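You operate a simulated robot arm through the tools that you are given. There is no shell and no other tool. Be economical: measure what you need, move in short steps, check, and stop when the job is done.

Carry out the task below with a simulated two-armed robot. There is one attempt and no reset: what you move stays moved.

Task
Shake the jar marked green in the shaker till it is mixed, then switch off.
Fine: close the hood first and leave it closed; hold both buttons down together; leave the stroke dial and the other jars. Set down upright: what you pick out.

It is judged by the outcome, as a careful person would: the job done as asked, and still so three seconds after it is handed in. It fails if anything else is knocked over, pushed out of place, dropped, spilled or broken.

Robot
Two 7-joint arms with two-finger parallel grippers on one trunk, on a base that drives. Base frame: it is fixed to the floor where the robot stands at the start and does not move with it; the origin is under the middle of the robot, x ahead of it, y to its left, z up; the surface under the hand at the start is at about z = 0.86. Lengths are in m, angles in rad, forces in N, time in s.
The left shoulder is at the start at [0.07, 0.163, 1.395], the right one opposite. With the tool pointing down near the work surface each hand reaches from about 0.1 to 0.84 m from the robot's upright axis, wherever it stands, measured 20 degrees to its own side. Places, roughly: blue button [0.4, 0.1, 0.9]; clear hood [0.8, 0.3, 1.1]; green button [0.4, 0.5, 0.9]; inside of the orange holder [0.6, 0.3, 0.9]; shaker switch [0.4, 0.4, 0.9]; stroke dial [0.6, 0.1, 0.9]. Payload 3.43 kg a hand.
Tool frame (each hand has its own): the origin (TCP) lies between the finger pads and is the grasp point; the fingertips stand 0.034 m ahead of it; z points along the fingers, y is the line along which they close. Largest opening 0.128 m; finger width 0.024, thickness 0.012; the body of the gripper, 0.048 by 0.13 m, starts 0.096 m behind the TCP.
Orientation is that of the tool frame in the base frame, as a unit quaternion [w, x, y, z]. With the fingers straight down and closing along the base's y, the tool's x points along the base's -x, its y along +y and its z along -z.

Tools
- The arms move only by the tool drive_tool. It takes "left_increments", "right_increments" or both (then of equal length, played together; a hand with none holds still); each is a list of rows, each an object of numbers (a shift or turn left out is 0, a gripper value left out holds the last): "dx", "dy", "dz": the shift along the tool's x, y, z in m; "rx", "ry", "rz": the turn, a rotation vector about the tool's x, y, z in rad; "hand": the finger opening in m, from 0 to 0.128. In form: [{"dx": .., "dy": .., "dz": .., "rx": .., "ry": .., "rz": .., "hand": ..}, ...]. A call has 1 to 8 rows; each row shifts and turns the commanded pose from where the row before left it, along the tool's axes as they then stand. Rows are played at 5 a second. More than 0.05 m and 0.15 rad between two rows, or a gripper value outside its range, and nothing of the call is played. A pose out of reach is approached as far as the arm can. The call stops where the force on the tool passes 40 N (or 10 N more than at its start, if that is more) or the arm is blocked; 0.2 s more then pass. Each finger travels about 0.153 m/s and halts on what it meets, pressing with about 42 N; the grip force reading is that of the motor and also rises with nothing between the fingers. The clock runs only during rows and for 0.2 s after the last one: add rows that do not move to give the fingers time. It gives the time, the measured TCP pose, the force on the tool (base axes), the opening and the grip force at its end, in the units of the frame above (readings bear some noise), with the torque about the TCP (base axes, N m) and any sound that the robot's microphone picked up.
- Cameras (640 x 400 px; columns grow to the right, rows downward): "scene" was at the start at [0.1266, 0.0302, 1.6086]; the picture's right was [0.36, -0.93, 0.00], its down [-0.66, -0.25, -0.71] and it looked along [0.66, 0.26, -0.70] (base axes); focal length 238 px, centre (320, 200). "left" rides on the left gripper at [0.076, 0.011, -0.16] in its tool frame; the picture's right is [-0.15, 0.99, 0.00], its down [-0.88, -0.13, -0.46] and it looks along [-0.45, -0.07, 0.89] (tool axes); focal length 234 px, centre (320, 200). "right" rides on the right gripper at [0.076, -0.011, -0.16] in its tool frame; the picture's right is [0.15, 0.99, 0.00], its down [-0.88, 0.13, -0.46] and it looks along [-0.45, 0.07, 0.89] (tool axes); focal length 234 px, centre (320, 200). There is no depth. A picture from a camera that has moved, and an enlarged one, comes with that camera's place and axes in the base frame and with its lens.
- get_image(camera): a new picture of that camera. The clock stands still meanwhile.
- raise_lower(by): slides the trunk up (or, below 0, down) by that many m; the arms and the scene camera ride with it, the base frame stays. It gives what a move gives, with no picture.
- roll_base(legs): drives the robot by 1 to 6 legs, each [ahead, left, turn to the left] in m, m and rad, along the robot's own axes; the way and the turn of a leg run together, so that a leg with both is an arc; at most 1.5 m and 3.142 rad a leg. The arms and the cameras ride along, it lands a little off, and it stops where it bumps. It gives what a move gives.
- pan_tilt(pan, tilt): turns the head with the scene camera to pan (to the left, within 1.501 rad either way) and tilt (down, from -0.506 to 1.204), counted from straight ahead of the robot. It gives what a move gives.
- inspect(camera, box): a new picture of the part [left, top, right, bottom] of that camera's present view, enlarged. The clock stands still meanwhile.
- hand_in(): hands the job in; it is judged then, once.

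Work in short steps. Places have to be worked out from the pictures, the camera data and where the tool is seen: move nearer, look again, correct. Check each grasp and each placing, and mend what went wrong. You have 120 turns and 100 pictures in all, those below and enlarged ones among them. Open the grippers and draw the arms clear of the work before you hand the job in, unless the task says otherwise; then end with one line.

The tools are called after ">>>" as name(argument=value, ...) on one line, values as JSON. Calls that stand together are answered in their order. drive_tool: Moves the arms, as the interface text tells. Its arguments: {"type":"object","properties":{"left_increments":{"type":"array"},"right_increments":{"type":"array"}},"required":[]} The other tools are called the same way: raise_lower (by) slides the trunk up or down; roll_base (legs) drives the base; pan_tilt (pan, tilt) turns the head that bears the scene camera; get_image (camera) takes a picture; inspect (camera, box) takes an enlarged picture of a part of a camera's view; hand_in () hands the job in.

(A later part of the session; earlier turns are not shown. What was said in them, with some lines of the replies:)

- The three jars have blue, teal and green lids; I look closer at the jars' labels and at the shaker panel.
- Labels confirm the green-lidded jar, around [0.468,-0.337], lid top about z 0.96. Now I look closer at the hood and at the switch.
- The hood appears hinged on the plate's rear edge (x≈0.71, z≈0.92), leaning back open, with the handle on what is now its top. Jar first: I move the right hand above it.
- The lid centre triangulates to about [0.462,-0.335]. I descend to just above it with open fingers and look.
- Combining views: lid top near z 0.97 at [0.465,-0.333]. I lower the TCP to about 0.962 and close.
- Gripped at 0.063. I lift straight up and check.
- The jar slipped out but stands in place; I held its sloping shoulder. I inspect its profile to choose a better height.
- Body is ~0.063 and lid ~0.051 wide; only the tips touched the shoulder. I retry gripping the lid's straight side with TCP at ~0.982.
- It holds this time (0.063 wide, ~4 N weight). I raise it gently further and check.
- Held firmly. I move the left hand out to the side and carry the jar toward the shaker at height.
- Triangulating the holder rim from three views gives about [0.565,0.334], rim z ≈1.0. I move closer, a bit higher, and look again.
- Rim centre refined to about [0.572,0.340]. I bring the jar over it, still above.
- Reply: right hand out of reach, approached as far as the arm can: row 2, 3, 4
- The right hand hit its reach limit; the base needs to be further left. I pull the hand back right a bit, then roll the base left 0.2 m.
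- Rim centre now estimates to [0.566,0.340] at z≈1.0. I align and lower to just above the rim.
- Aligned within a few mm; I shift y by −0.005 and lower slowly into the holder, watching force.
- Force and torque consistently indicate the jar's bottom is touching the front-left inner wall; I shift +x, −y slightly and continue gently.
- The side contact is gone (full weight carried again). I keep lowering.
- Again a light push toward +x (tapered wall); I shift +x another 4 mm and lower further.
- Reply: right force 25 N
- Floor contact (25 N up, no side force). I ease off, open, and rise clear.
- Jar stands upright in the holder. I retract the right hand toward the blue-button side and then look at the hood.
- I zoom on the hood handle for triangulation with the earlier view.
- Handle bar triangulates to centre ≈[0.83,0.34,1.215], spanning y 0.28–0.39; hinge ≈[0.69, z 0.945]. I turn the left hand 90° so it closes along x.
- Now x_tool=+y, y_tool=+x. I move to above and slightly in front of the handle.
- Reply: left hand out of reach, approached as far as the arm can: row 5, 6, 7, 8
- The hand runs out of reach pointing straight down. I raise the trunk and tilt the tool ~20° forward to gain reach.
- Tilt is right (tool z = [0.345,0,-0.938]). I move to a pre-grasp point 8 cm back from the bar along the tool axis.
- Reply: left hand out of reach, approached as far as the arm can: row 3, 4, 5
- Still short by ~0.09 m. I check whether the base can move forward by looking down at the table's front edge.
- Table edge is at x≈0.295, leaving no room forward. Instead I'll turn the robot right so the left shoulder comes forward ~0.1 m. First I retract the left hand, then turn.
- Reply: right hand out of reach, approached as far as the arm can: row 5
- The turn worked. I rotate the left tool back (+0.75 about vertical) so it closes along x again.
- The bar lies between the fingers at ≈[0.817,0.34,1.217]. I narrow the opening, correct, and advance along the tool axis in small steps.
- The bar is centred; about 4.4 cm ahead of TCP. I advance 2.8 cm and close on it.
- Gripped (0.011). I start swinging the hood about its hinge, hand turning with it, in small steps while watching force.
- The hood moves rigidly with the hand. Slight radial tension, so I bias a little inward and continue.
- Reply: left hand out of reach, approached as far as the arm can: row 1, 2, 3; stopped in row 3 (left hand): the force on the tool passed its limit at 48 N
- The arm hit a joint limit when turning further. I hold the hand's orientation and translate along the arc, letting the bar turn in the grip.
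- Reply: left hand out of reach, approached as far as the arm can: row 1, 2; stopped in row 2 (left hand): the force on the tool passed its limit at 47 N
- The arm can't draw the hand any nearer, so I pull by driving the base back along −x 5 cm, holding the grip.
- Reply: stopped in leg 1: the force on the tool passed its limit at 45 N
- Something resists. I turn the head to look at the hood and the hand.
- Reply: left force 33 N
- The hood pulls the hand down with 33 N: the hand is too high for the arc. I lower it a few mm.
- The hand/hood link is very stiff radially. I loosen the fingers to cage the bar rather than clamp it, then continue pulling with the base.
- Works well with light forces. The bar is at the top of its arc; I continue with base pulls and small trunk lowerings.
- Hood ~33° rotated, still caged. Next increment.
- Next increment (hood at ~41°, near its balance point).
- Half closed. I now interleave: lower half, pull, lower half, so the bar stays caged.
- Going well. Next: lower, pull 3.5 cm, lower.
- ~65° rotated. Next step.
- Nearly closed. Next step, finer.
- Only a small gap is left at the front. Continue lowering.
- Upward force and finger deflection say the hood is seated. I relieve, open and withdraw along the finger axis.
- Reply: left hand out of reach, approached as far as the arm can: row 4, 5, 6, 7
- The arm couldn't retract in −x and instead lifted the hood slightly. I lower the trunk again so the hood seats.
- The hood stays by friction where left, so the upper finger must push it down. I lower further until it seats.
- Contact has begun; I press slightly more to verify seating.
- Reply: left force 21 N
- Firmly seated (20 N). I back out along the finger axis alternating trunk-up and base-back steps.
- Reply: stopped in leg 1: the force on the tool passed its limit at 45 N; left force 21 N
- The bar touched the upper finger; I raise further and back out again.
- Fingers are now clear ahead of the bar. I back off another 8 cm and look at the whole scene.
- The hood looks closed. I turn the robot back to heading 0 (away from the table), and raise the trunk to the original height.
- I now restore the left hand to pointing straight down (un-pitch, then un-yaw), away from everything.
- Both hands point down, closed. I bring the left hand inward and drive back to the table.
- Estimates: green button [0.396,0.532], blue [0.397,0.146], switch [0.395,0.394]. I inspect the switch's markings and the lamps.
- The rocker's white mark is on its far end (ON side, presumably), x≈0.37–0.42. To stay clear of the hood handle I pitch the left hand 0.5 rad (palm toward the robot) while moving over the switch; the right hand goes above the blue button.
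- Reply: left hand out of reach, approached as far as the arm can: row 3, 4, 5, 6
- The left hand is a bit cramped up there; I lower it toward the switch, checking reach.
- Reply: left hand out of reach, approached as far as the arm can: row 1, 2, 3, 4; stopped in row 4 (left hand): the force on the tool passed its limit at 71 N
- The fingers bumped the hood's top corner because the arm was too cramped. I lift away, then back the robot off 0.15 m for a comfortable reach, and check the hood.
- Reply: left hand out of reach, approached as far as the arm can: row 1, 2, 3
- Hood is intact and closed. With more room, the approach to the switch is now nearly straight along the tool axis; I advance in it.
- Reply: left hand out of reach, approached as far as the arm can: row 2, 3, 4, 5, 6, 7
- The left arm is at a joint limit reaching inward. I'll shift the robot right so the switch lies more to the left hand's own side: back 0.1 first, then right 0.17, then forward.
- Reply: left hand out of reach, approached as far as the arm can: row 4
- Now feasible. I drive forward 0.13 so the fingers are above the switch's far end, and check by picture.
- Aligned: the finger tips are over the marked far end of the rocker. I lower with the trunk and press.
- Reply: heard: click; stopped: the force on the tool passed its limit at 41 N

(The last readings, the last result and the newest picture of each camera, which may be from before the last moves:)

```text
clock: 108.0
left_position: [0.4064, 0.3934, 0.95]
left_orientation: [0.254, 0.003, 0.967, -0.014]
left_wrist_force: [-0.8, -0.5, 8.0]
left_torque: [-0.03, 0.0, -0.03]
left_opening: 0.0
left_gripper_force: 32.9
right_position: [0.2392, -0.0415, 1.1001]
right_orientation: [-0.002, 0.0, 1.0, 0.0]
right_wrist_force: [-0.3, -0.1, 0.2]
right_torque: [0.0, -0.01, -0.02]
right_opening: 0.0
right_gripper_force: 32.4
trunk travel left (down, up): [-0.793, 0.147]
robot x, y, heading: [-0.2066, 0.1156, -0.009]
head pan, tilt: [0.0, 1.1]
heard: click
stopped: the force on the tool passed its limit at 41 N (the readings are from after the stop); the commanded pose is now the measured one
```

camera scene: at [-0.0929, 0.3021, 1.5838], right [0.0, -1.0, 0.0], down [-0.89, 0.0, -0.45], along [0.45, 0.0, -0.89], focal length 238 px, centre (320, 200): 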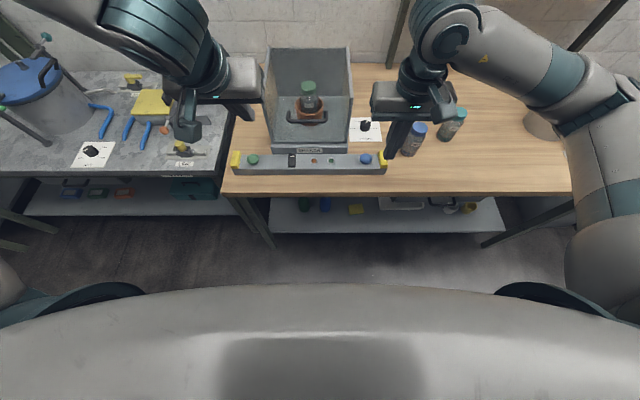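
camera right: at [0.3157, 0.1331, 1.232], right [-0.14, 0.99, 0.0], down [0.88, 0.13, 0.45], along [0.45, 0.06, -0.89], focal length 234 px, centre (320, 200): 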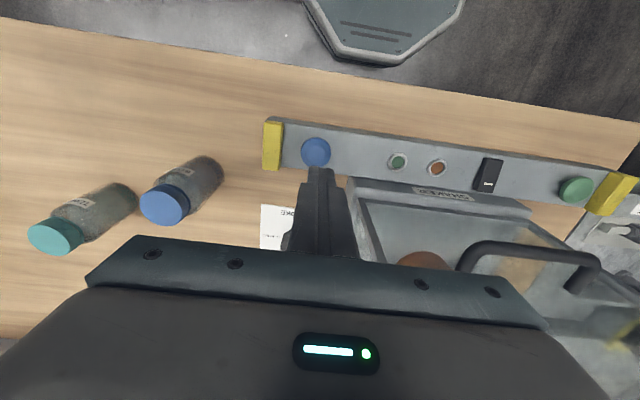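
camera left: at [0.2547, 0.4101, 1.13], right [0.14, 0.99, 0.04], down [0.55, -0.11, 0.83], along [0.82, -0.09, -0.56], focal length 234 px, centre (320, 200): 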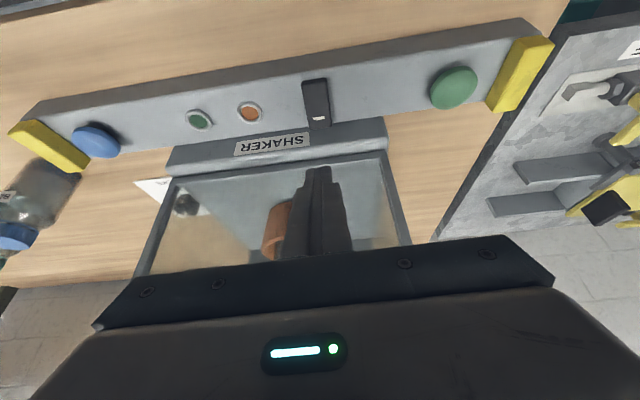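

A click was heard. I lift off and check the lamps.

>>> raise_lower(by=0.07)

>>> inspect(camera="scene", box=[220, 130, 340, 190])

```text
clock: 109.1
left_position: [0.4045, 0.3942, 1.0188]
left_orientation: [0.253, 0.003, 0.967, -0.014]
left_wrist_force: [-0.6, -0.4, 0.6]
left_torque: [0.0, 0.0, 0.0]
left_opening: 0.0
left_gripper_force: 32.7
right_position: [0.2389, -0.0405, 1.1691]
right_orientation: [-0.002, 0.001, 1.0, 0.0]
right_wrist_force: [0.2, -0.8, -0.2]
right_torque: [0.01, -0.01, 0.0]
right_opening: 0.0
right_gripper_force: 33.5
trunk travel left (down, up): [-0.863, 0.077]
robot x, y, heading: [-0.2026, 0.1163, -0.006]
head pan, tilt: [0.0, 1.1]
```

```text
5.33 times, centred on (280, 160) of scene
camera zoom: at [-0.0913, 0.1155, 1.5728], right [0.0, -1.0, 0.0], down [-0.89, 0.0, -0.45], along [0.45, 0.0, -0.89], focal length 1270 px, centre (533, 413)
```

zoom: 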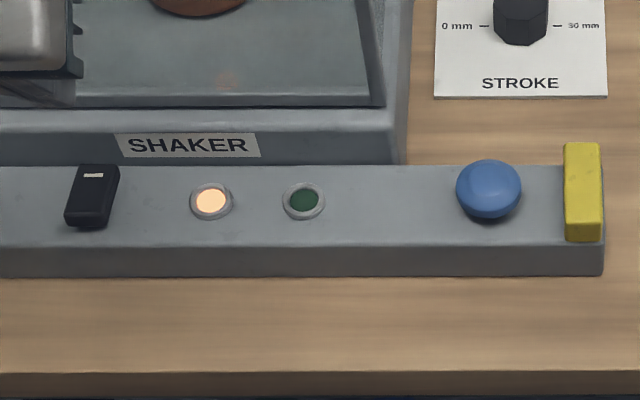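

The amber power lamp is lit. Now both hands go above their buttons: left to green [0.397,0.532], right to blue [0.398,0.143].

>>> drive_tool(left_increments=[{"dx": 0.0157, "dz": -0.0088}, {"dy": 0.03}, {"dy": 0.036}, {"dy": 0.036}, {"dy": 0.036}, {}, {}, {}], right_increments=[{"dx": -0.02, "dy": 0.023, "dz": 0.02}, {"dx": -0.02, "dy": 0.023, "dz": 0.02}, {"dx": -0.02, "dy": 0.023, "dz": 0.02}, {"dx": -0.02, "dy": 0.023, "dz": 0.02}, {"dx": -0.02, "dy": 0.023, "dz": 0.02}, {"dx": -0.02, "dy": 0.023, "dz": 0.02}, {"dx": -0.02, "dy": 0.023, "dz": 0.02}, {"dx": -0.02, "dy": 0.023, "dz": 0.02}])

>>> get_image(camera="scene")

>>> get_image(camera="left")

>>> get_image(camera="right")

```text
clock: 110.9
left_position: [0.39, 0.5351, 1.0126]
left_orientation: [0.252, 0.002, 0.968, -0.015]
left_wrist_force: [-0.4, -0.7, -0.6]
left_torque: [-0.01, 0.0, -0.05]
left_opening: 0.0002
left_gripper_force: 33.3
right_position: [0.3973, 0.1465, 1.0069]
right_orientation: [-0.002, 0.001, 1.0, 0.0]
right_wrist_force: [0.1, 0.6, 0.0]
right_torque: [0.0, 0.05, -0.02]
right_opening: 0.0
right_gripper_force: 32.7
trunk travel left (down, up): [-0.863, 0.077]
robot x, y, heading: [-0.2071, 0.116, -0.009]
head pan, tilt: [0.0, 1.1]
```

```text
16 pictures are left
camera scene: at [-0.0907, 0.1181, 1.5728], right [0.0, -1.0, 0.0], down [-0.89, 0.0, -0.45], along [0.45, 0.0, -0.89], focal length 238 px, centre (320, 200)
```

scene: 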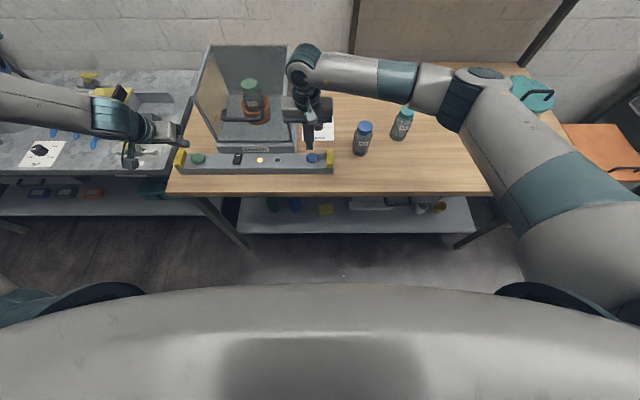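

```text
15 pictures are left
camera left: at [0.2437, 0.5502, 1.115], right [0.14, 0.99, 0.04], down [0.54, -0.11, 0.83], along [0.83, -0.09, -0.55], focal length 234 px, centre (320, 200)
```

left: 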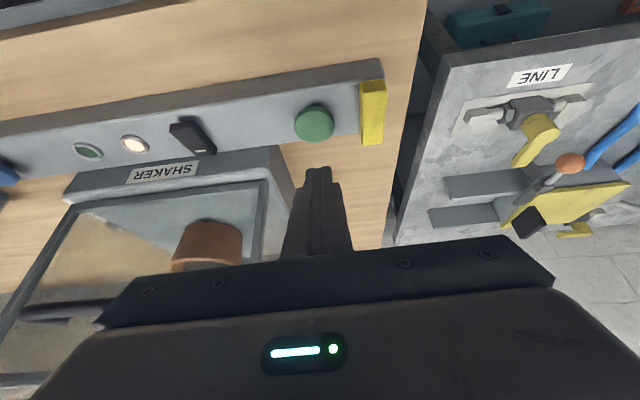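

```text
14 pictures are left
camera right: at [0.3228, 0.1347, 1.1671], right [-0.14, 0.99, 0.0], down [0.88, 0.13, 0.45], along [0.45, 0.06, -0.89], focal length 234 px, centre (320, 200)
```

right: 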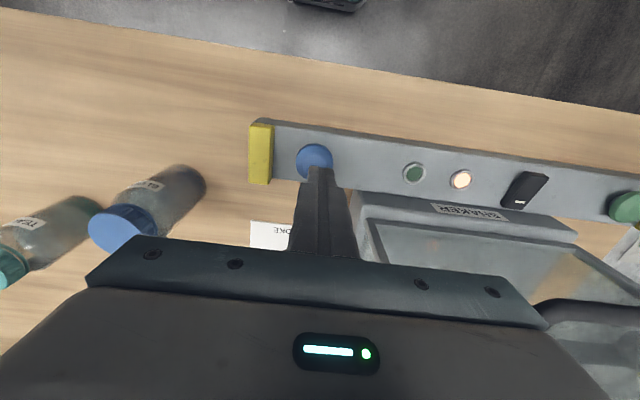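

Small corrections (green at x≈0.391, blue at y≈0.139) and approach both to about 1 cm above the buttons.

>>> drive_tool(left_increments=[{"dx": 0.0052, "dy": -0.001, "dz": -0.0029}, {"dx": 0.0049, "dz": 0.0087}, {"dx": 0.0049, "dz": 0.0087}, {"dx": 0.0049, "dz": 0.0087}, {}], right_increments=[{"dy": -0.006}, {"dz": 0.009}, {"dz": 0.008}, {"dz": 0.008}, {}])

```text
clock: 112.1
left_position: [0.3818, 0.5309, 0.9849]
left_orientation: [0.253, 0.003, 0.967, -0.013]
left_wrist_force: [0.3, 0.8, 0.4]
left_torque: [-0.04, 0.02, 0.0]
left_opening: 0.0
left_gripper_force: 32.7
right_position: [0.4002, 0.1374, 0.9842]
right_orientation: [-0.002, 0.001, 1.0, -0.002]
right_wrist_force: [0.0, -0.1, -0.4]
right_torque: [0.01, 0.01, -0.01]
right_opening: 0.0001
right_gripper_force: 33.1
trunk travel left (down, up): [-0.863, 0.077]
robot x, y, heading: [-0.2045, 0.1139, -0.011]
head pan, tilt: [0.0, 1.1]
```

Tips at ~0.95. I press down both together in small equal steps.

>>> drive_tool(left_increments=[{"dx": 0.002, "dz": 0.0035}, {"dx": 0.002, "dz": 0.0035}, {"dx": 0.002, "dz": 0.0035}, {"dx": 0.002, "dz": 0.0035}, {}], right_increments=[{"dz": 0.004}, {"dz": 0.004}, {"dz": 0.004}, {"dz": 0.004}, {}])

```text
clock: 113.3
left_position: [0.3835, 0.5307, 0.9689]
left_orientation: [0.253, 0.003, 0.967, -0.014]
left_wrist_force: [0.3, 1.0, -0.4]
left_torque: [0.02, -0.05, 0.01]
left_opening: 0.0001
left_gripper_force: 33.3
right_position: [0.3978, 0.1375, 0.9694]
right_orientation: [-0.002, 0.002, 1.0, 0.0]
right_wrist_force: [0.0, -0.5, -0.4]
right_torque: [0.01, 0.03, 0.01]
right_opening: 0.0
right_gripper_force: 33.4
trunk travel left (down, up): [-0.863, 0.077]
robot x, y, heading: [-0.2049, 0.1144, -0.003]
head pan, tilt: [0.0, 1.1]
```

>>> drive_tool(left_increments=[{"dx": 0.002, "dz": 0.0035}, {"dx": 0.002, "dz": 0.0035}, {"dx": 0.002, "dz": 0.0035}, {}], right_increments=[{"dz": 0.004}, {"dz": 0.004}, {"dz": 0.004}, {}])

```text
clock: 114.3
left_position: [0.3826, 0.5302, 0.9607]
left_orientation: [0.253, 0.003, 0.967, -0.014]
left_wrist_force: [0.4, 0.2, 1.3]
left_torque: [0.0, 0.0, 0.03]
left_opening: 0.0
left_gripper_force: 32.9
right_position: [0.3995, 0.135, 0.9563]
right_orientation: [-0.001, 0.002, 1.0, 0.001]
right_wrist_force: [2.3, -1.2, 2.8]
right_torque: [-0.01, -0.11, -0.02]
right_opening: 0.0
right_gripper_force: 33.2
trunk travel left (down, up): [-0.863, 0.077]
robot x, y, heading: [-0.2035, 0.1135, -0.007]
head pan, tilt: [0.0, 1.1]
```

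Both fingers just made contact (1.3 and 2.8 N). I press further together.

>>> drive_tool(left_increments=[{"dx": 0.0015, "dz": 0.0026}, {"dx": 0.0015, "dz": 0.0026}, {}, {}], right_increments=[{"dz": 0.003}, {"dz": 0.002}, {}, {}])

>>> inspect(camera="scene", box=[160, 60, 350, 190])

```text
clock: 115.3
left_position: [0.3802, 0.529, 0.9612]
left_orientation: [0.253, 0.003, 0.967, -0.013]
left_wrist_force: [-0.4, -1.0, 1.0]
left_torque: [-0.03, 0.0, 0.0]
left_opening: 0.0003
left_gripper_force: 33.0
left hand out of reach, approached as far as the arm can: row 1, 2
right_position: [0.398, 0.137, 0.9509]
right_orientation: [-0.001, 0.002, 1.0, 0.0]
right_wrist_force: [2.0, -1.5, 6.0]
right_torque: [-0.04, -0.13, -0.02]
right_opening: 0.0
right_gripper_force: 32.8
trunk travel left (down, up): [-0.863, 0.077]
robot x, y, heading: [-0.2107, 0.1114, -0.009]
head pan, tilt: [0.0, 1.1]
heard: click
```

```text
3.08 times, centred on (255, 125) of scene
camera zoom: at [-0.092, 0.115, 1.5729], right [0.0, -1.0, 0.0], down [-0.89, 0.0, -0.45], along [0.45, 0.0, -0.89], focal length 732 px, centre (520, 431)
```

zoom: 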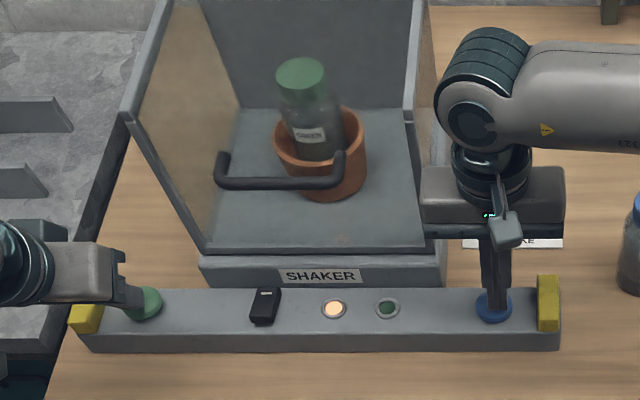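

Blue clicked but the left arm has run out of downward reach. I raise both hands, lower the trunk 3 cm to give the left arm reach, then press again.

>>> drive_tool(left_increments=[{"dx": -0.0098, "dz": -0.0174}, {"dx": -0.0098, "dz": -0.0174}, {}], right_increments=[{"dz": -0.02}, {"dz": -0.025}, {}])

>>> raise_lower(by=-0.035)

```text
clock: 116.1
left_position: [0.3823, 0.5311, 1.0002]
left_orientation: [0.252, 0.003, 0.968, -0.015]
left_wrist_force: [0.0, -0.6, 0.2]
left_torque: [0.0, 0.01, -0.03]
left_opening: 0.0
left_gripper_force: 32.8
right_position: [0.4003, 0.1373, 0.9955]
right_orientation: [-0.003, 0.002, 1.0, 0.0]
right_wrist_force: [0.7, 0.2, -0.9]
right_torque: [0.0, -0.01, -0.01]
right_opening: 0.0
right_gripper_force: 33.9
trunk travel left (down, up): [-0.863, 0.077]
robot x, y, heading: [-0.2049, 0.1169, -0.002]
head pan, tilt: [0.0, 1.1]
```

```text
clock: 116.9
left_position: [0.3801, 0.531, 0.9654]
left_orientation: [0.253, 0.003, 0.967, -0.015]
left_wrist_force: [-0.2, 0.7, 0.4]
left_torque: [-0.01, -0.01, -0.01]
left_opening: 0.0
left_gripper_force: 33.4
right_position: [0.4001, 0.1379, 0.9606]
right_orientation: [-0.001, 0.001, 1.0, 0.0]
right_wrist_force: [-0.3, 0.1, -0.3]
right_torque: [0.02, -0.03, 0.02]
right_opening: 0.0
right_gripper_force: 32.6
trunk travel left (down, up): [-0.828, 0.112]
robot x, y, heading: [-0.2087, 0.1168, -0.008]
head pan, tilt: [0.0, 1.1]
```

Both ~4 mm above contact. Press together.

>>> drive_tool(left_increments=[{"dx": 0.002, "dz": 0.0035}, {"dx": 0.002, "dz": 0.0035}, {"dx": 0.002, "dz": 0.0035}, {"dx": 0.001, "dz": 0.0017}, {}, {}], right_increments=[{"dz": 0.004}, {"dz": 0.004}, {"dz": 0.004}, {"dz": 0.001}, {}, {}])

```text
clock: 118.3
left_position: [0.3805, 0.5296, 0.9542]
left_orientation: [0.253, 0.002, 0.967, -0.013]
left_wrist_force: [-0.4, -1.5, 4.0]
left_torque: [-0.03, -0.04, 0.0]
left_opening: 0.0001
left_gripper_force: 32.3
right_position: [0.4, 0.1362, 0.9507]
right_orientation: [0.0, 0.001, 1.0, 0.001]
right_wrist_force: [9.0, 0.1, 20.0]
right_torque: [0.02, -0.3, 0.03]
right_opening: 0.0
right_gripper_force: 33.1
trunk travel left (down, up): [-0.828, 0.112]
robot x, y, heading: [-0.2055, 0.1181, -0.005]
head pan, tilt: [0.0, 1.1]
heard: click, click
```

Two clicks – both buttons down. I hold still and listen.

>>> drive_tool(left_increments=[{"dx": 0.001, "dz": 0.0017}, {}, {}, {}, {}], right_increments=[{}, {}, {}, {}, {}])

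>>> inspect(camera="scene", box=[160, 60, 350, 190])

```text
clock: 119.5
left_position: [0.3797, 0.5303, 0.9523]
left_orientation: [0.252, 0.004, 0.967, -0.014]
left_wrist_force: [-2.3, -1.1, 3.5]
left_torque: [-0.09, 0.05, -0.01]
left_opening: 0.0
left_gripper_force: 33.5
right_position: [0.3998, 0.1368, 0.9498]
right_orientation: [0.0, 0.002, 1.0, 0.001]
right_wrist_force: [13.1, 2.1, 26.6]
right_torque: [0.06, -0.49, 0.0]
right_opening: 0.0001
right_gripper_force: 32.9
trunk travel left (down, up): [-0.828, 0.112]
robot x, y, heading: [-0.2032, 0.1158, -0.005]
head pan, tilt: [0.0, 1.1]
```

```text
3.08 times, centred on (255, 125) of scene
camera zoom: at [-0.0933, 0.1151, 1.5381], right [0.0, -1.0, 0.0], down [-0.89, 0.0, -0.46], along [0.46, 0.0, -0.89], focal length 732 px, centre (520, 431)
```

zoom: 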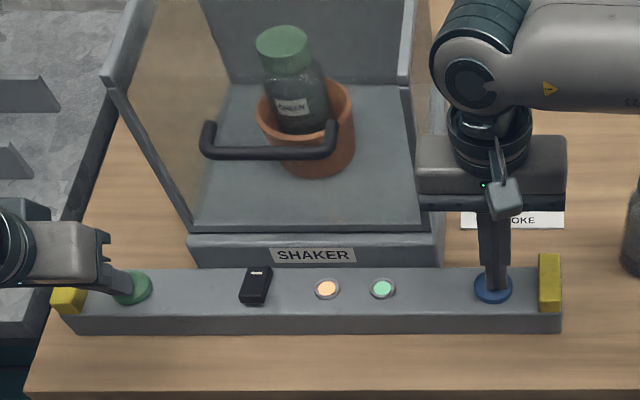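

The green lamp lit and the holder is shaking. I keep holding (easing the right slightly).

>>> drive_tool(left_increments=[{}, {}, {}, {}, {}, {}, {}, {}], right_increments=[{"dz": -0.0007}, {}, {}, {}, {}, {}, {}, {}])

>>> drive_tool(left_increments=[{}, {}, {}, {}, {}, {}, {}, {}], right_increments=[{}, {}, {}, {}, {}, {}, {}, {}])

>>> inspect(camera="scene", box=[160, 60, 350, 190])

```text
clock: 121.3
left_position: [0.3789, 0.5318, 0.9514]
left_orientation: [0.254, 0.003, 0.967, -0.013]
left_wrist_force: [-0.6, 0.6, 5.3]
left_torque: [0.03, -0.02, 0.03]
left_opening: 0.0002
left_gripper_force: 32.4
right_position: [0.3974, 0.1372, 0.9505]
right_orientation: [-0.001, 0.002, 1.0, 0.0]
right_wrist_force: [6.1, -3.4, 22.4]
right_torque: [-0.13, -0.31, -0.02]
right_opening: 0.0
right_gripper_force: 33.3
trunk travel left (down, up): [-0.828, 0.112]
robot x, y, heading: [-0.2025, 0.1158, -0.006]
head pan, tilt: [0.0, 1.1]
```

```text
clock: 123.1
left_position: [0.379, 0.5304, 0.9513]
left_orientation: [0.254, 0.002, 0.967, -0.013]
left_wrist_force: [-0.7, 0.8, 5.3]
left_torque: [0.05, -0.01, 0.0]
left_opening: 0.0
left_gripper_force: 32.9
right_position: [0.4, 0.1365, 0.9494]
right_orientation: [0.0, 0.002, 1.0, 0.001]
right_wrist_force: [4.0, -2.1, 20.1]
right_torque: [-0.1, -0.2, 0.02]
right_opening: 0.0
right_gripper_force: 32.8
trunk travel left (down, up): [-0.828, 0.112]
robot x, y, heading: [-0.2036, 0.1145, -0.002]
head pan, tilt: [0.0, 1.1]
```

```text
3.08 times, centred on (255, 125) of scene
camera zoom: at [-0.094, 0.1147, 1.5381], right [0.0, -1.0, 0.0], down [-0.89, 0.0, -0.46], along [0.46, 0.0, -0.89], focal length 732 px, centre (520, 431)
```

zoom: 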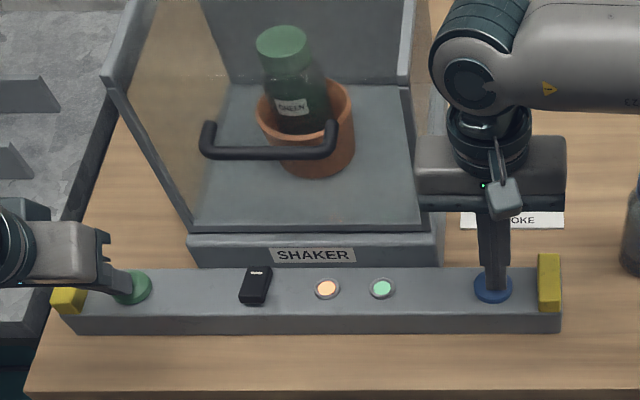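

The jar's contents are turning uniformly green. I keep holding.

>>> drive_tool(left_increments=[{}, {}, {}, {}, {}, {}, {}, {}], right_increments=[{}, {}, {}, {}, {}, {}, {}, {}])

>>> drive_tool(left_increments=[{}, {}, {}, {}, {}, {}, {}, {}], right_increments=[{}, {}, {}, {}, {}, {}, {}, {}])

>>> drive_tool(left_increments=[{}, {}, {}, {}, {}, {}, {}, {}], right_increments=[{}, {}, {}, {}, {}, {}, {}, {}])

>>> inspect(camera="scene", box=[200, 60, 310, 170])

```text
clock: 124.9
left_position: [0.3784, 0.5313, 0.9528]
left_orientation: [0.253, 0.003, 0.967, -0.013]
left_wrist_force: [-0.1, -0.4, 4.7]
left_torque: [-0.01, 0.02, -0.03]
left_opening: 0.0
left_gripper_force: 32.8
right_position: [0.3976, 0.1373, 0.9499]
right_orientation: [-0.001, 0.002, 1.0, 0.0]
right_wrist_force: [1.7, -4.0, 18.5]
right_torque: [-0.1, -0.11, -0.01]
right_opening: 0.0
right_gripper_force: 33.0
trunk travel left (down, up): [-0.828, 0.112]
robot x, y, heading: [-0.2017, 0.1161, -0.004]
head pan, tilt: [0.0, 1.1]
```

```text
clock: 126.7
left_position: [0.3788, 0.5296, 0.9512]
left_orientation: [0.254, 0.003, 0.967, -0.013]
left_wrist_force: [-0.9, -0.4, 3.8]
left_torque: [-0.05, 0.02, -0.02]
left_opening: 0.0
left_gripper_force: 32.9
right_position: [0.3983, 0.1369, 0.95]
right_orientation: [-0.001, 0.001, 1.0, 0.0]
right_wrist_force: [0.7, -2.0, 17.5]
right_torque: [-0.1, -0.07, 0.02]
right_opening: 0.0002
right_gripper_force: 33.0
trunk travel left (down, up): [-0.828, 0.112]
robot x, y, heading: [-0.2029, 0.1126, -0.007]
head pan, tilt: [0.0, 1.1]
```

```text
clock: 128.5
left_position: [0.3785, 0.5314, 0.9517]
left_orientation: [0.253, 0.003, 0.967, -0.013]
left_wrist_force: [-0.5, -0.7, 4.4]
left_torque: [-0.05, 0.01, 0.01]
left_opening: 0.0
left_gripper_force: 33.2
right_position: [0.3982, 0.1367, 0.9506]
right_orientation: [0.0, 0.001, 1.0, 0.0]
right_wrist_force: [0.9, -0.9, 16.9]
right_torque: [-0.06, -0.04, -0.02]
right_opening: 0.0
right_gripper_force: 33.2
trunk travel left (down, up): [-0.828, 0.112]
robot x, y, heading: [-0.204, 0.1131, -0.007]
head pan, tilt: [0.0, 1.1]
```

```text
3.64 times, centred on (255, 115) of scene
camera zoom: at [-0.0941, 0.1147, 1.5381], right [0.0, -1.0, 0.0], down [-0.89, 0.0, -0.46], along [0.46, 0.0, -0.89], focal length 866 px, centre (556, 509)
```

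zoom: 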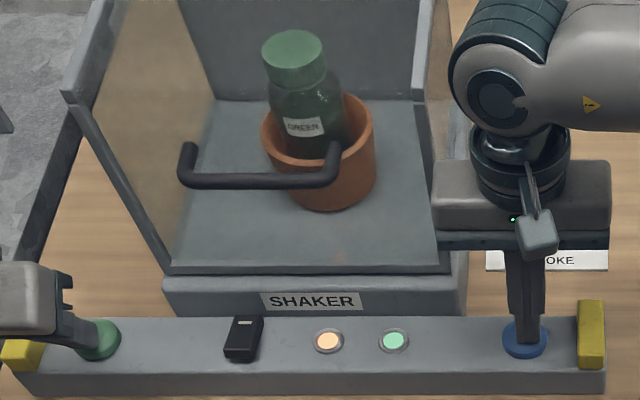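

Greener still; I continue to hold to see whether it settles.

>>> drive_tool(left_increments=[{}, {}, {}, {}, {}, {}, {}, {}], right_increments=[{}, {}, {}, {}, {}, {}, {}, {}])

>>> drive_tool(left_increments=[{}, {}, {}, {}, {}, {}, {}, {}], right_increments=[{}, {}, {}, {}, {}, {}, {}, {}])

>>> drive_tool(left_increments=[{}, {}, {}, {}, {}, {}, {}, {}], right_increments=[{}, {}, {}, {}, {}, {}, {}, {}])

>>> inspect(camera="scene", box=[200, 60, 310, 170])

```text
clock: 130.3
left_position: [0.3791, 0.5302, 0.9506]
left_orientation: [0.254, 0.003, 0.967, -0.014]
left_wrist_force: [-1.7, -1.5, 4.6]
left_torque: [-0.02, 0.03, -0.02]
left_opening: 0.0001
left_gripper_force: 32.8
right_position: [0.3978, 0.137, 0.9495]
right_orientation: [-0.001, 0.001, 1.0, -0.001]
right_wrist_force: [1.1, -1.0, 17.4]
right_torque: [-0.01, -0.04, -0.04]
right_opening: 0.0
right_gripper_force: 33.0
trunk travel left (down, up): [-0.828, 0.112]
robot x, y, heading: [-0.2062, 0.1143, -0.007]
head pan, tilt: [0.0, 1.1]
```

```text
clock: 132.1
left_position: [0.38, 0.5309, 0.952]
left_orientation: [0.254, 0.003, 0.967, -0.014]
left_wrist_force: [-2.2, -1.4, 3.2]
left_torque: [-0.05, 0.04, -0.02]
left_opening: 0.0
left_gripper_force: 33.2
right_position: [0.3995, 0.1374, 0.9509]
right_orientation: [0.0, 0.002, 1.0, 0.0]
right_wrist_force: [-0.1, -1.0, 15.5]
right_torque: [-0.06, -0.07, -0.03]
right_opening: 0.0002
right_gripper_force: 33.0
trunk travel left (down, up): [-0.828, 0.112]
robot x, y, heading: [-0.2078, 0.114, -0.005]
head pan, tilt: [0.0, 1.1]
```

```text
clock: 133.9
left_position: [0.3784, 0.5311, 0.9509]
left_orientation: [0.254, 0.004, 0.967, -0.014]
left_wrist_force: [-1.8, -0.8, 4.7]
left_torque: [-0.01, 0.0, 0.01]
left_opening: 0.0001
left_gripper_force: 32.7
right_position: [0.3991, 0.1363, 0.9498]
right_orientation: [0.0, 0.003, 1.0, 0.0]
right_wrist_force: [0.6, -2.0, 16.7]
right_torque: [-0.06, -0.06, -0.01]
right_opening: 0.0
right_gripper_force: 32.9
trunk travel left (down, up): [-0.828, 0.112]
robot x, y, heading: [-0.2061, 0.1154, -0.008]
head pan, tilt: [0.0, 1.1]
```

```text
3.64 times, centred on (255, 115) of scene
camera zoom: at [-0.0942, 0.1148, 1.5381], right [0.0, -1.0, 0.0], down [-0.89, 0.0, -0.46], along [0.46, 0.0, -0.89], focal length 866 px, centre (556, 509)
```

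zoom: 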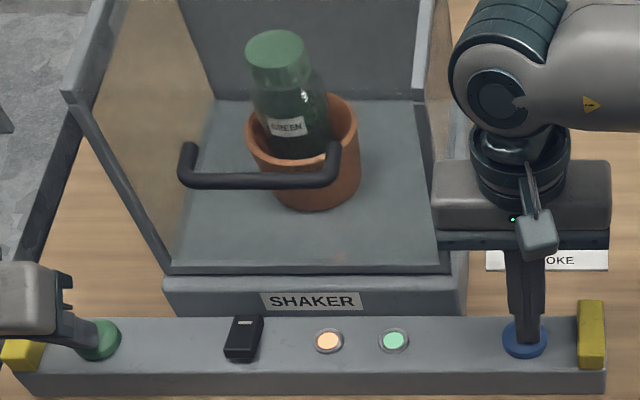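

Colour looks near-settled; I hold for several seconds more for margin, then compare once more.

>>> drive_tool(left_increments=[{}, {}, {}, {}, {}, {}, {}, {}], right_increments=[{}, {}, {}, {}, {}, {}, {}, {}])

>>> drive_tool(left_increments=[{}, {}, {}, {}, {}, {}, {}, {}], right_increments=[{}, {}, {}, {}, {}, {}, {}, {}])

>>> drive_tool(left_increments=[{}, {}, {}, {}, {}, {}, {}, {}], right_increments=[{}, {}, {}, {}, {}, {}, {}, {}])

>>> drive_tool(left_increments=[{}, {}, {}, {}, {}, {}, {}, {}], right_increments=[{}, {}, {}, {}, {}, {}, {}, {}])

>>> inspect(camera="scene", box=[200, 60, 310, 170])

```text
clock: 135.7
left_position: [0.3785, 0.532, 0.9513]
left_orientation: [0.254, 0.003, 0.967, -0.014]
left_wrist_force: [-1.9, -1.3, 4.0]
left_torque: [-0.01, 0.04, 0.01]
left_opening: 0.0
left_gripper_force: 33.0
right_position: [0.3978, 0.1383, 0.9496]
right_orientation: [-0.001, 0.002, 1.0, 0.0]
right_wrist_force: [0.7, -1.9, 17.0]
right_torque: [-0.05, -0.06, -0.01]
right_opening: 0.0001
right_gripper_force: 33.0
trunk travel left (down, up): [-0.828, 0.112]
robot x, y, heading: [-0.2078, 0.1151, -0.001]
head pan, tilt: [0.0, 1.1]
```

```text
clock: 137.5
left_position: [0.3789, 0.5296, 0.95]
left_orientation: [0.254, 0.002, 0.967, -0.013]
left_wrist_force: [-2.0, -0.4, 2.9]
left_torque: [-0.01, 0.01, 0.01]
left_opening: 0.0
left_gripper_force: 33.1
right_position: [0.3969, 0.1372, 0.9504]
right_orientation: [0.0, 0.001, 1.0, 0.001]
right_wrist_force: [0.8, -1.3, 15.7]
right_torque: [-0.05, -0.08, -0.01]
right_opening: 0.0002
right_gripper_force: 31.9
trunk travel left (down, up): [-0.828, 0.112]
robot x, y, heading: [-0.2048, 0.1134, -0.004]
head pan, tilt: [0.0, 1.1]
```

```text
clock: 139.3
left_position: [0.3794, 0.5298, 0.9516]
left_orientation: [0.254, 0.003, 0.967, -0.013]
left_wrist_force: [-2.3, -0.2, 5.3]
left_torque: [-0.01, 0.05, -0.01]
left_opening: 0.0
left_gripper_force: 32.7
right_position: [0.397, 0.1366, 0.9502]
right_orientation: [-0.001, 0.002, 1.0, -0.001]
right_wrist_force: [0.2, -1.6, 15.9]
right_torque: [-0.04, -0.07, 0.0]
right_opening: 0.0
right_gripper_force: 33.1
trunk travel left (down, up): [-0.828, 0.112]
robot x, y, heading: [-0.2081, 0.1159, -0.01]
head pan, tilt: [0.0, 1.1]
```

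```text
clock: 141.1
left_position: [0.3796, 0.5307, 0.9506]
left_orientation: [0.253, 0.002, 0.967, -0.013]
left_wrist_force: [-1.2, 0.3, 4.7]
left_torque: [-0.03, 0.03, 0.0]
left_opening: 0.0
left_gripper_force: 32.8
right_position: [0.3991, 0.1375, 0.9503]
right_orientation: [-0.001, 0.002, 1.0, 0.0]
right_wrist_force: [0.9, -0.8, 16.1]
right_torque: [-0.05, -0.08, -0.01]
right_opening: 0.0
right_gripper_force: 33.3
trunk travel left (down, up): [-0.828, 0.112]
robot x, y, heading: [-0.2079, 0.1166, -0.007]
head pan, tilt: [0.0, 1.1]
```

```text
3.64 times, centred on (255, 115) of scene
camera zoom: at [-0.0942, 0.1148, 1.5381], right [0.0, -1.0, 0.0], down [-0.89, 0.0, -0.46], along [0.46, 0.0, -0.89], focal length 866 px, centre (556, 509)
```

zoom: 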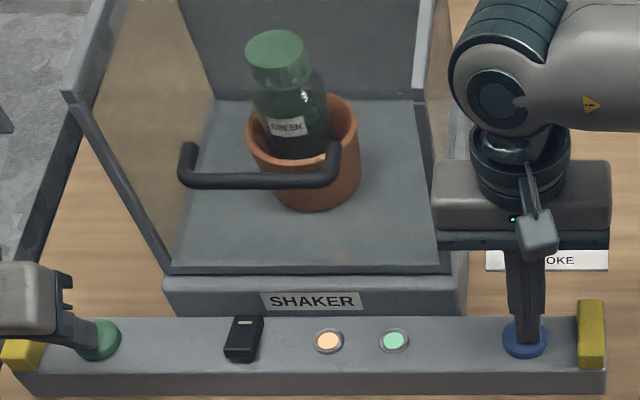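

Nearly unchanged now; one more hold of ~9 s for certainty.

>>> drive_tool(left_increments=[{}, {}, {}, {}, {}, {}, {}, {}], right_increments=[{}, {}, {}, {}, {}, {}, {}, {}])

>>> drive_tool(left_increments=[{}, {}, {}, {}, {}, {}, {}, {}], right_increments=[{}, {}, {}, {}, {}, {}, {}, {}])

>>> drive_tool(left_increments=[{}, {}, {}, {}, {}, {}, {}, {}], right_increments=[{}, {}, {}, {}, {}, {}, {}, {}])

>>> drive_tool(left_increments=[{}, {}, {}, {}, {}, {}, {}, {}], right_increments=[{}, {}, {}, {}, {}, {}, {}, {}])

>>> drive_tool(left_increments=[{}, {}, {}, {}, {}, {}, {}, {}], right_increments=[{}, {}, {}, {}, {}, {}, {}, {}])

>>> inspect(camera="scene", box=[200, 60, 310, 170])

```text
clock: 142.9
left_position: [0.3795, 0.5298, 0.9508]
left_orientation: [0.254, 0.003, 0.967, -0.013]
left_wrist_force: [-2.5, -0.4, 4.0]
left_torque: [-0.02, 0.02, 0.01]
left_opening: 0.0001
left_gripper_force: 33.3
right_position: [0.3986, 0.1377, 0.9502]
right_orientation: [-0.001, 0.002, 1.0, 0.0]
right_wrist_force: [-0.7, -1.0, 16.2]
right_torque: [-0.03, -0.04, -0.02]
right_opening: 0.0001
right_gripper_force: 33.4
trunk travel left (down, up): [-0.828, 0.112]
robot x, y, heading: [-0.2051, 0.1131, -0.004]
head pan, tilt: [0.0, 1.1]
```

```text
clock: 144.7
left_position: [0.3787, 0.5299, 0.9508]
left_orientation: [0.254, 0.004, 0.967, -0.013]
left_wrist_force: [-3.0, -0.6, 4.8]
left_torque: [0.01, 0.04, 0.0]
left_opening: 0.0
left_gripper_force: 33.3
right_position: [0.3994, 0.1364, 0.9502]
right_orientation: [-0.001, 0.001, 1.0, 0.0]
right_wrist_force: [0.3, -2.3, 16.6]
right_torque: [-0.04, -0.02, 0.0]
right_opening: 0.0001
right_gripper_force: 32.9
trunk travel left (down, up): [-0.828, 0.112]
robot x, y, heading: [-0.2049, 0.1157, -0.007]
head pan, tilt: [0.0, 1.1]
```

```text
clock: 146.5
left_position: [0.3793, 0.531, 0.9519]
left_orientation: [0.255, 0.002, 0.967, -0.013]
left_wrist_force: [-2.7, -0.3, 4.5]
left_torque: [-0.01, 0.05, -0.03]
left_opening: 0.0003
left_gripper_force: 33.4
right_position: [0.3976, 0.1373, 0.9504]
right_orientation: [0.0, 0.002, 1.0, -0.001]
right_wrist_force: [0.7, -1.3, 15.4]
right_torque: [-0.04, -0.05, 0.02]
right_opening: 0.0001
right_gripper_force: 33.1
trunk travel left (down, up): [-0.828, 0.112]
robot x, y, heading: [-0.2037, 0.1131, -0.001]
head pan, tilt: [0.0, 1.1]
```

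```text
clock: 148.3
left_position: [0.3797, 0.531, 0.9525]
left_orientation: [0.253, 0.003, 0.967, -0.013]
left_wrist_force: [-2.4, -0.5, 4.1]
left_torque: [0.0, 0.02, 0.02]
left_opening: 0.0
left_gripper_force: 33.0
right_position: [0.3977, 0.1369, 0.9509]
right_orientation: [-0.001, 0.002, 1.0, 0.0]
right_wrist_force: [1.2, -0.5, 15.4]
right_torque: [-0.01, -0.03, -0.01]
right_opening: 0.0
right_gripper_force: 33.2
trunk travel left (down, up): [-0.828, 0.112]
robot x, y, heading: [-0.2046, 0.1159, -0.004]
head pan, tilt: [0.0, 1.1]
```

```text
clock: 150.1
left_position: [0.3799, 0.5318, 0.9518]
left_orientation: [0.254, 0.002, 0.967, -0.012]
left_wrist_force: [-1.8, -0.1, 4.5]
left_torque: [-0.01, 0.03, 0.01]
left_opening: 0.0
left_gripper_force: 32.9
right_position: [0.3978, 0.1367, 0.9514]
right_orientation: [-0.001, 0.002, 1.0, 0.0]
right_wrist_force: [-1.1, -1.2, 15.7]
right_torque: [-0.04, -0.02, 0.02]
right_opening: 0.0
right_gripper_force: 33.0
trunk travel left (down, up): [-0.828, 0.112]
robot x, y, heading: [-0.2033, 0.1151, -0.006]
head pan, tilt: [0.0, 1.1]
```

```text
3.64 times, centred on (255, 115) of scene
camera zoom: at [-0.0942, 0.1149, 1.5381], right [0.0, -1.0, 0.0], down [-0.89, 0.0, -0.46], along [0.46, 0.0, -0.89], focal length 866 px, centre (556, 509)
```

zoom: 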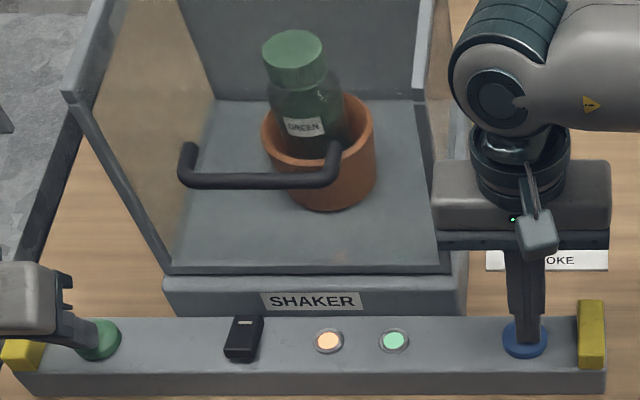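

Colour is steady: mixed. I release both buttons together, and bring the left hand over the near end of the switch while the right withdraws.

>>> drive_tool(left_increments=[{"dx": -0.012, "dz": -0.0218}, {"dx": -0.012, "dz": -0.0218}, {"dx": -0.0042, "dz": -0.0124}, {"dy": -0.03}, {"dy": -0.036}, {"dy": -0.036}, {"dy": -0.036}, {}], right_increments=[{"dz": -0.025}, {"dz": -0.03}, {"dz": -0.04}, {"dz": -0.04}, {"dz": -0.04, "dx": 0.02}, {"dx": 0.04}, {"dx": 0.04}, {}])

>>> inspect(camera="scene", box=[200, 60, 330, 180])

```text
clock: 151.9
left_position: [0.375, 0.3918, 1.0154]
left_orientation: [0.253, 0.003, 0.967, -0.014]
left_wrist_force: [0.0, -0.2, -0.1]
left_torque: [-0.02, 0.0, 0.02]
left_opening: 0.0001
left_gripper_force: 33.4
right_position: [0.2993, 0.1363, 1.1226]
right_orientation: [-0.002, 0.002, 1.0, 0.0]
right_wrist_force: [0.9, 1.2, -0.3]
right_torque: [-0.02, -0.02, 0.0]
right_opening: 0.0
right_gripper_force: 33.4
trunk travel left (down, up): [-0.828, 0.112]
robot x, y, heading: [-0.207, 0.1141, -0.004]
head pan, tilt: [0.0, 1.1]
```

```text
3.33 times, centred on (265, 120) of scene
camera zoom: at [-0.0916, 0.1164, 1.5379], right [0.0, -1.0, 0.0], down [-0.89, 0.0, -0.45], along [0.45, 0.0, -0.89], focal length 794 px, centre (503, 467)
```

zoom: 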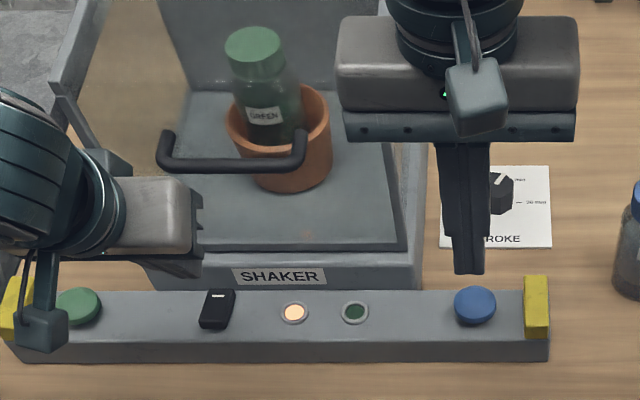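

Green lamp off, amber still on. I nudge 4 mm back and press the rocker's near end by lowering the trunk.

>>> drive_tool(left_increments=[{"dx": 0.0035, "dy": 0.001, "dz": -0.002}])

>>> raise_lower(by=-0.035)

>>> raise_lower(by=-0.012)

>>> raise_lower(by=-0.01)

```text
clock: 152.3
left_position: [0.3703, 0.3938, 1.0158]
left_orientation: [0.253, 0.004, 0.967, -0.014]
left_wrist_force: [1.6, 0.2, -0.2]
left_torque: [0.0, -0.04, 0.03]
left_opening: 0.0
left_gripper_force: 33.2
right_position: [0.3005, 0.1374, 1.1225]
right_orientation: [-0.002, 0.002, 1.0, 0.0]
right_wrist_force: [-0.6, -0.3, 0.0]
right_torque: [0.01, -0.01, 0.03]
right_opening: 0.0
right_gripper_force: 33.1
trunk travel left (down, up): [-0.828, 0.112]
robot x, y, heading: [-0.2054, 0.1159, -0.007]
head pan, tilt: [0.0, 1.1]
```

```text
clock: 153.1
left_position: [0.3707, 0.3951, 0.9801]
left_orientation: [0.253, 0.003, 0.967, -0.014]
left_wrist_force: [0.4, 0.6, 0.8]
left_torque: [0.04, -0.01, -0.02]
left_opening: 0.0
left_gripper_force: 33.2
right_position: [0.3004, 0.1373, 1.0873]
right_orientation: [-0.002, 0.001, 1.0, 0.0]
right_wrist_force: [1.0, -0.4, -0.2]
right_torque: [0.0, 0.04, 0.01]
right_opening: 0.0
right_gripper_force: 33.0
trunk travel left (down, up): [-0.793, 0.147]
robot x, y, heading: [-0.2068, 0.1135, -0.003]
head pan, tilt: [0.0, 1.1]
```

```text
clock: 153.7
left_position: [0.371, 0.3943, 0.9689]
left_orientation: [0.253, 0.004, 0.967, -0.015]
left_wrist_force: [-0.4, -1.1, -0.2]
left_torque: [-0.03, 0.02, -0.01]
left_opening: 0.0002
left_gripper_force: 33.5
right_position: [0.3, 0.1371, 1.0756]
right_orientation: [-0.002, 0.001, 1.0, 0.001]
right_wrist_force: [0.3, -0.5, -0.6]
right_torque: [0.0, 0.03, 0.01]
right_opening: 0.0
right_gripper_force: 32.8
trunk travel left (down, up): [-0.781, 0.159]
robot x, y, heading: [-0.2026, 0.1166, -0.006]
head pan, tilt: [0.0, 1.1]
```

```text
clock: 154.3
left_position: [0.371, 0.3942, 0.9581]
left_orientation: [0.253, 0.003, 0.967, -0.014]
left_wrist_force: [-0.6, 1.9, 0.2]
left_torque: [-0.04, 0.01, -0.01]
left_opening: 0.0003
left_gripper_force: 33.1
right_position: [0.3007, 0.1372, 1.0654]
right_orientation: [-0.002, 0.002, 1.0, 0.0]
right_wrist_force: [0.0, 0.9, -0.2]
right_torque: [0.01, 0.02, -0.02]
right_opening: 0.0003
right_gripper_force: 32.6
trunk travel left (down, up): [-0.771, 0.169]
robot x, y, heading: [-0.2063, 0.1149, -0.004]
head pan, tilt: [0.0, 1.1]
```

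>>> raise_lower(by=-0.008)

>>> raise_lower(by=-0.006)

```text
clock: 154.8
left_position: [0.3699, 0.3932, 0.9519]
left_orientation: [0.253, 0.003, 0.967, -0.014]
left_wrist_force: [-6.0, 0.5, 5.9]
left_torque: [0.04, 0.11, 0.09]
left_opening: 0.0
left_gripper_force: 33.1
right_position: [0.2981, 0.1369, 1.0596]
right_orientation: [-0.001, 0.002, 1.0, 0.0]
right_wrist_force: [-0.4, -0.4, -0.1]
right_torque: [-0.01, 0.01, -0.02]
right_opening: 0.0001
right_gripper_force: 33.6
trunk travel left (down, up): [-0.763, 0.177]
robot x, y, heading: [-0.2067, 0.1171, -0.005]
head pan, tilt: [0.0, 1.1]
```

```text
clock: 155.4
left_position: [0.3715, 0.3952, 0.945]
left_orientation: [0.254, 0.003, 0.967, -0.013]
left_wrist_force: [-6.2, 1.9, 7.4]
left_torque: [0.08, 0.2, 0.06]
left_opening: 0.0001
left_gripper_force: 33.1
right_position: [0.2993, 0.1374, 1.0517]
right_orientation: [-0.001, 0.002, 1.0, 0.001]
right_wrist_force: [-0.7, 0.4, 0.6]
right_torque: [-0.02, 0.01, 0.0]
right_opening: 0.0
right_gripper_force: 33.3
trunk travel left (down, up): [-0.757, 0.183]
robot x, y, heading: [-0.204, 0.1162, -0.005]
head pan, tilt: [0.0, 1.1]
heard: click
```

Click heard. I lift, back the robot away, and verify.

>>> raise_lower(by=0.06)

>>> roll_base(legs=[[-0.3, 0, 0]])

>>> drive_tool(left_increments=[{"hand": 0.1}, {}, {}, {}], right_increments=[{"hand": 0.1}, {}, {}, {}])

>>> pan_tilt(pan=0.2, tilt=0.75)

>>> get_image(camera="scene")

```text
clock: 156.4
left_position: [0.3725, 0.3949, 1.0051]
left_orientation: [0.252, 0.002, 0.967, -0.014]
left_wrist_force: [0.5, 0.2, -0.5]
left_torque: [0.02, -0.02, 0.01]
left_opening: 0.0002
left_gripper_force: 33.1
right_position: [0.2997, 0.1381, 1.1106]
right_orientation: [-0.001, 0.002, 1.0, -0.001]
right_wrist_force: [0.4, 0.2, -1.0]
right_torque: [0.0, 0.01, -0.01]
right_opening: 0.0
right_gripper_force: 33.2
trunk travel left (down, up): [-0.817, 0.123]
robot x, y, heading: [-0.2053, 0.1178, -0.006]
head pan, tilt: [0.0, 1.1]
```

```text
clock: 158.4
left_position: [0.0717, 0.3926, 1.0034]
left_orientation: [0.252, 0.005, 0.968, -0.015]
left_wrist_force: [0.0, 0.0, 0.8]
left_torque: [0.0, 0.02, 0.03]
left_opening: 0.0003
left_gripper_force: 33.4
right_position: [-0.0009, 0.1367, 1.1117]
right_orientation: [-0.002, 0.005, 1.0, -0.001]
right_wrist_force: [-0.1, -0.6, 0.9]
right_torque: [0.0, 0.0, -0.01]
right_opening: 0.0
right_gripper_force: 33.2
trunk travel left (down, up): [-0.817, 0.123]
robot x, y, heading: [-0.5086, 0.1194, -0.007]
head pan, tilt: [0.0, 1.1]
```

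```text
clock: 159.4
left_position: [0.0709, 0.3931, 1.0045]
left_orientation: [0.252, 0.005, 0.968, -0.015]
left_wrist_force: [0.1, -0.1, 0.3]
left_torque: [0.02, 0.01, 0.0]
left_opening: 0.1004
left_gripper_force: 0.1
right_position: [-0.0013, 0.1352, 1.1113]
right_orientation: [-0.002, 0.004, 1.0, 0.0]
right_wrist_force: [-0.7, 0.3, 0.1]
right_torque: [-0.01, -0.02, -0.02]
right_opening: 0.0997
right_gripper_force: 0.0
trunk travel left (down, up): [-0.817, 0.123]
robot x, y, heading: [-0.5082, 0.1204, -0.012]
head pan, tilt: [0.0, 1.1]
```

```text
clock: 160.3
left_position: [0.0702, 0.3939, 1.0039]
left_orientation: [0.252, 0.005, 0.968, -0.014]
left_wrist_force: [0.2, 0.1, 0.4]
left_torque: [-0.01, 0.01, 0.01]
left_opening: 0.1001
left_gripper_force: 0.2
right_position: [-0.0031, 0.1377, 1.1117]
right_orientation: [-0.002, 0.004, 1.0, 0.0]
right_wrist_force: [0.1, -0.3, 0.4]
right_torque: [0.01, -0.01, 0.01]
right_opening: 0.0998
right_gripper_force: 0.0
trunk travel left (down, up): [-0.817, 0.123]
robot x, y, heading: [-0.5091, 0.1231, -0.011]
head pan, tilt: [0.201, 0.75]
```

```text
5 pictures are left
camera scene: at [-0.376, 0.1334, 1.5525], right [0.19, -0.98, 0.0], down [-0.67, -0.13, -0.73], along [0.72, 0.14, -0.68], focal length 238 px, centre (320, 200)
```

scene: 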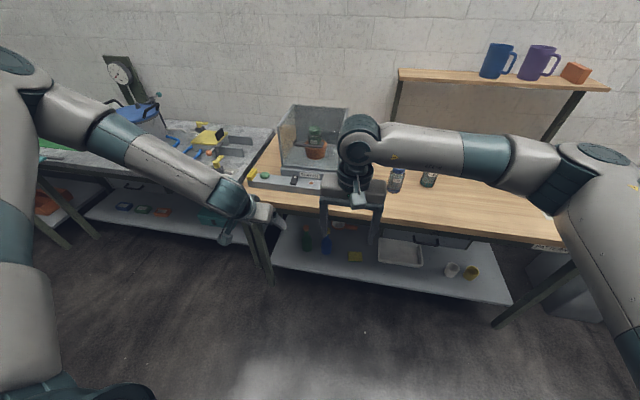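

>>> inspect(camera="scene", box=[240, 95, 440, 215])

```text
3.20 times, centred on (340, 155) of scene
camera zoom: at [-0.376, 0.1334, 1.5525], right [0.19, -0.98, 0.0], down [-0.67, -0.13, -0.73], along [0.72, 0.14, -0.68], focal length 762 px, centre (256, 344)
```

zoom: 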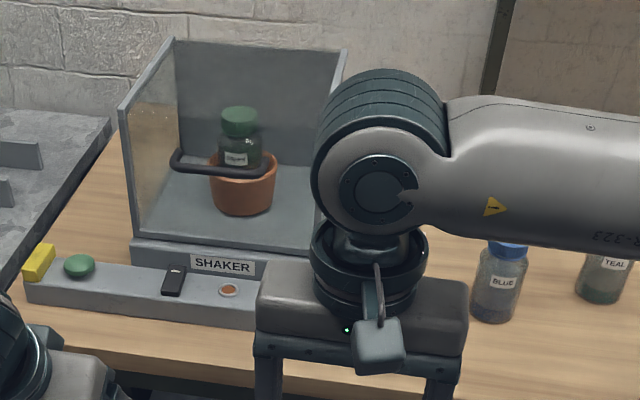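

The amber lamp is out, the hood is closed, the jar is upright, the other jars stand in place, and the hands are open and clear. I hand in.

>>> hand_in()

```text
The job is handed in.
```

The green jar was shaken until its contents were an even green, with the hood closed and both buttons held down together for about 32 s. The shaker is switched off and its lamp is out. The hood is still closed with the jar upright in the holder, and I did not touch the stroke dial or the other jars. On the way, the left hand bumped the hood's top corner once; it showed no damage or shift afterwards.
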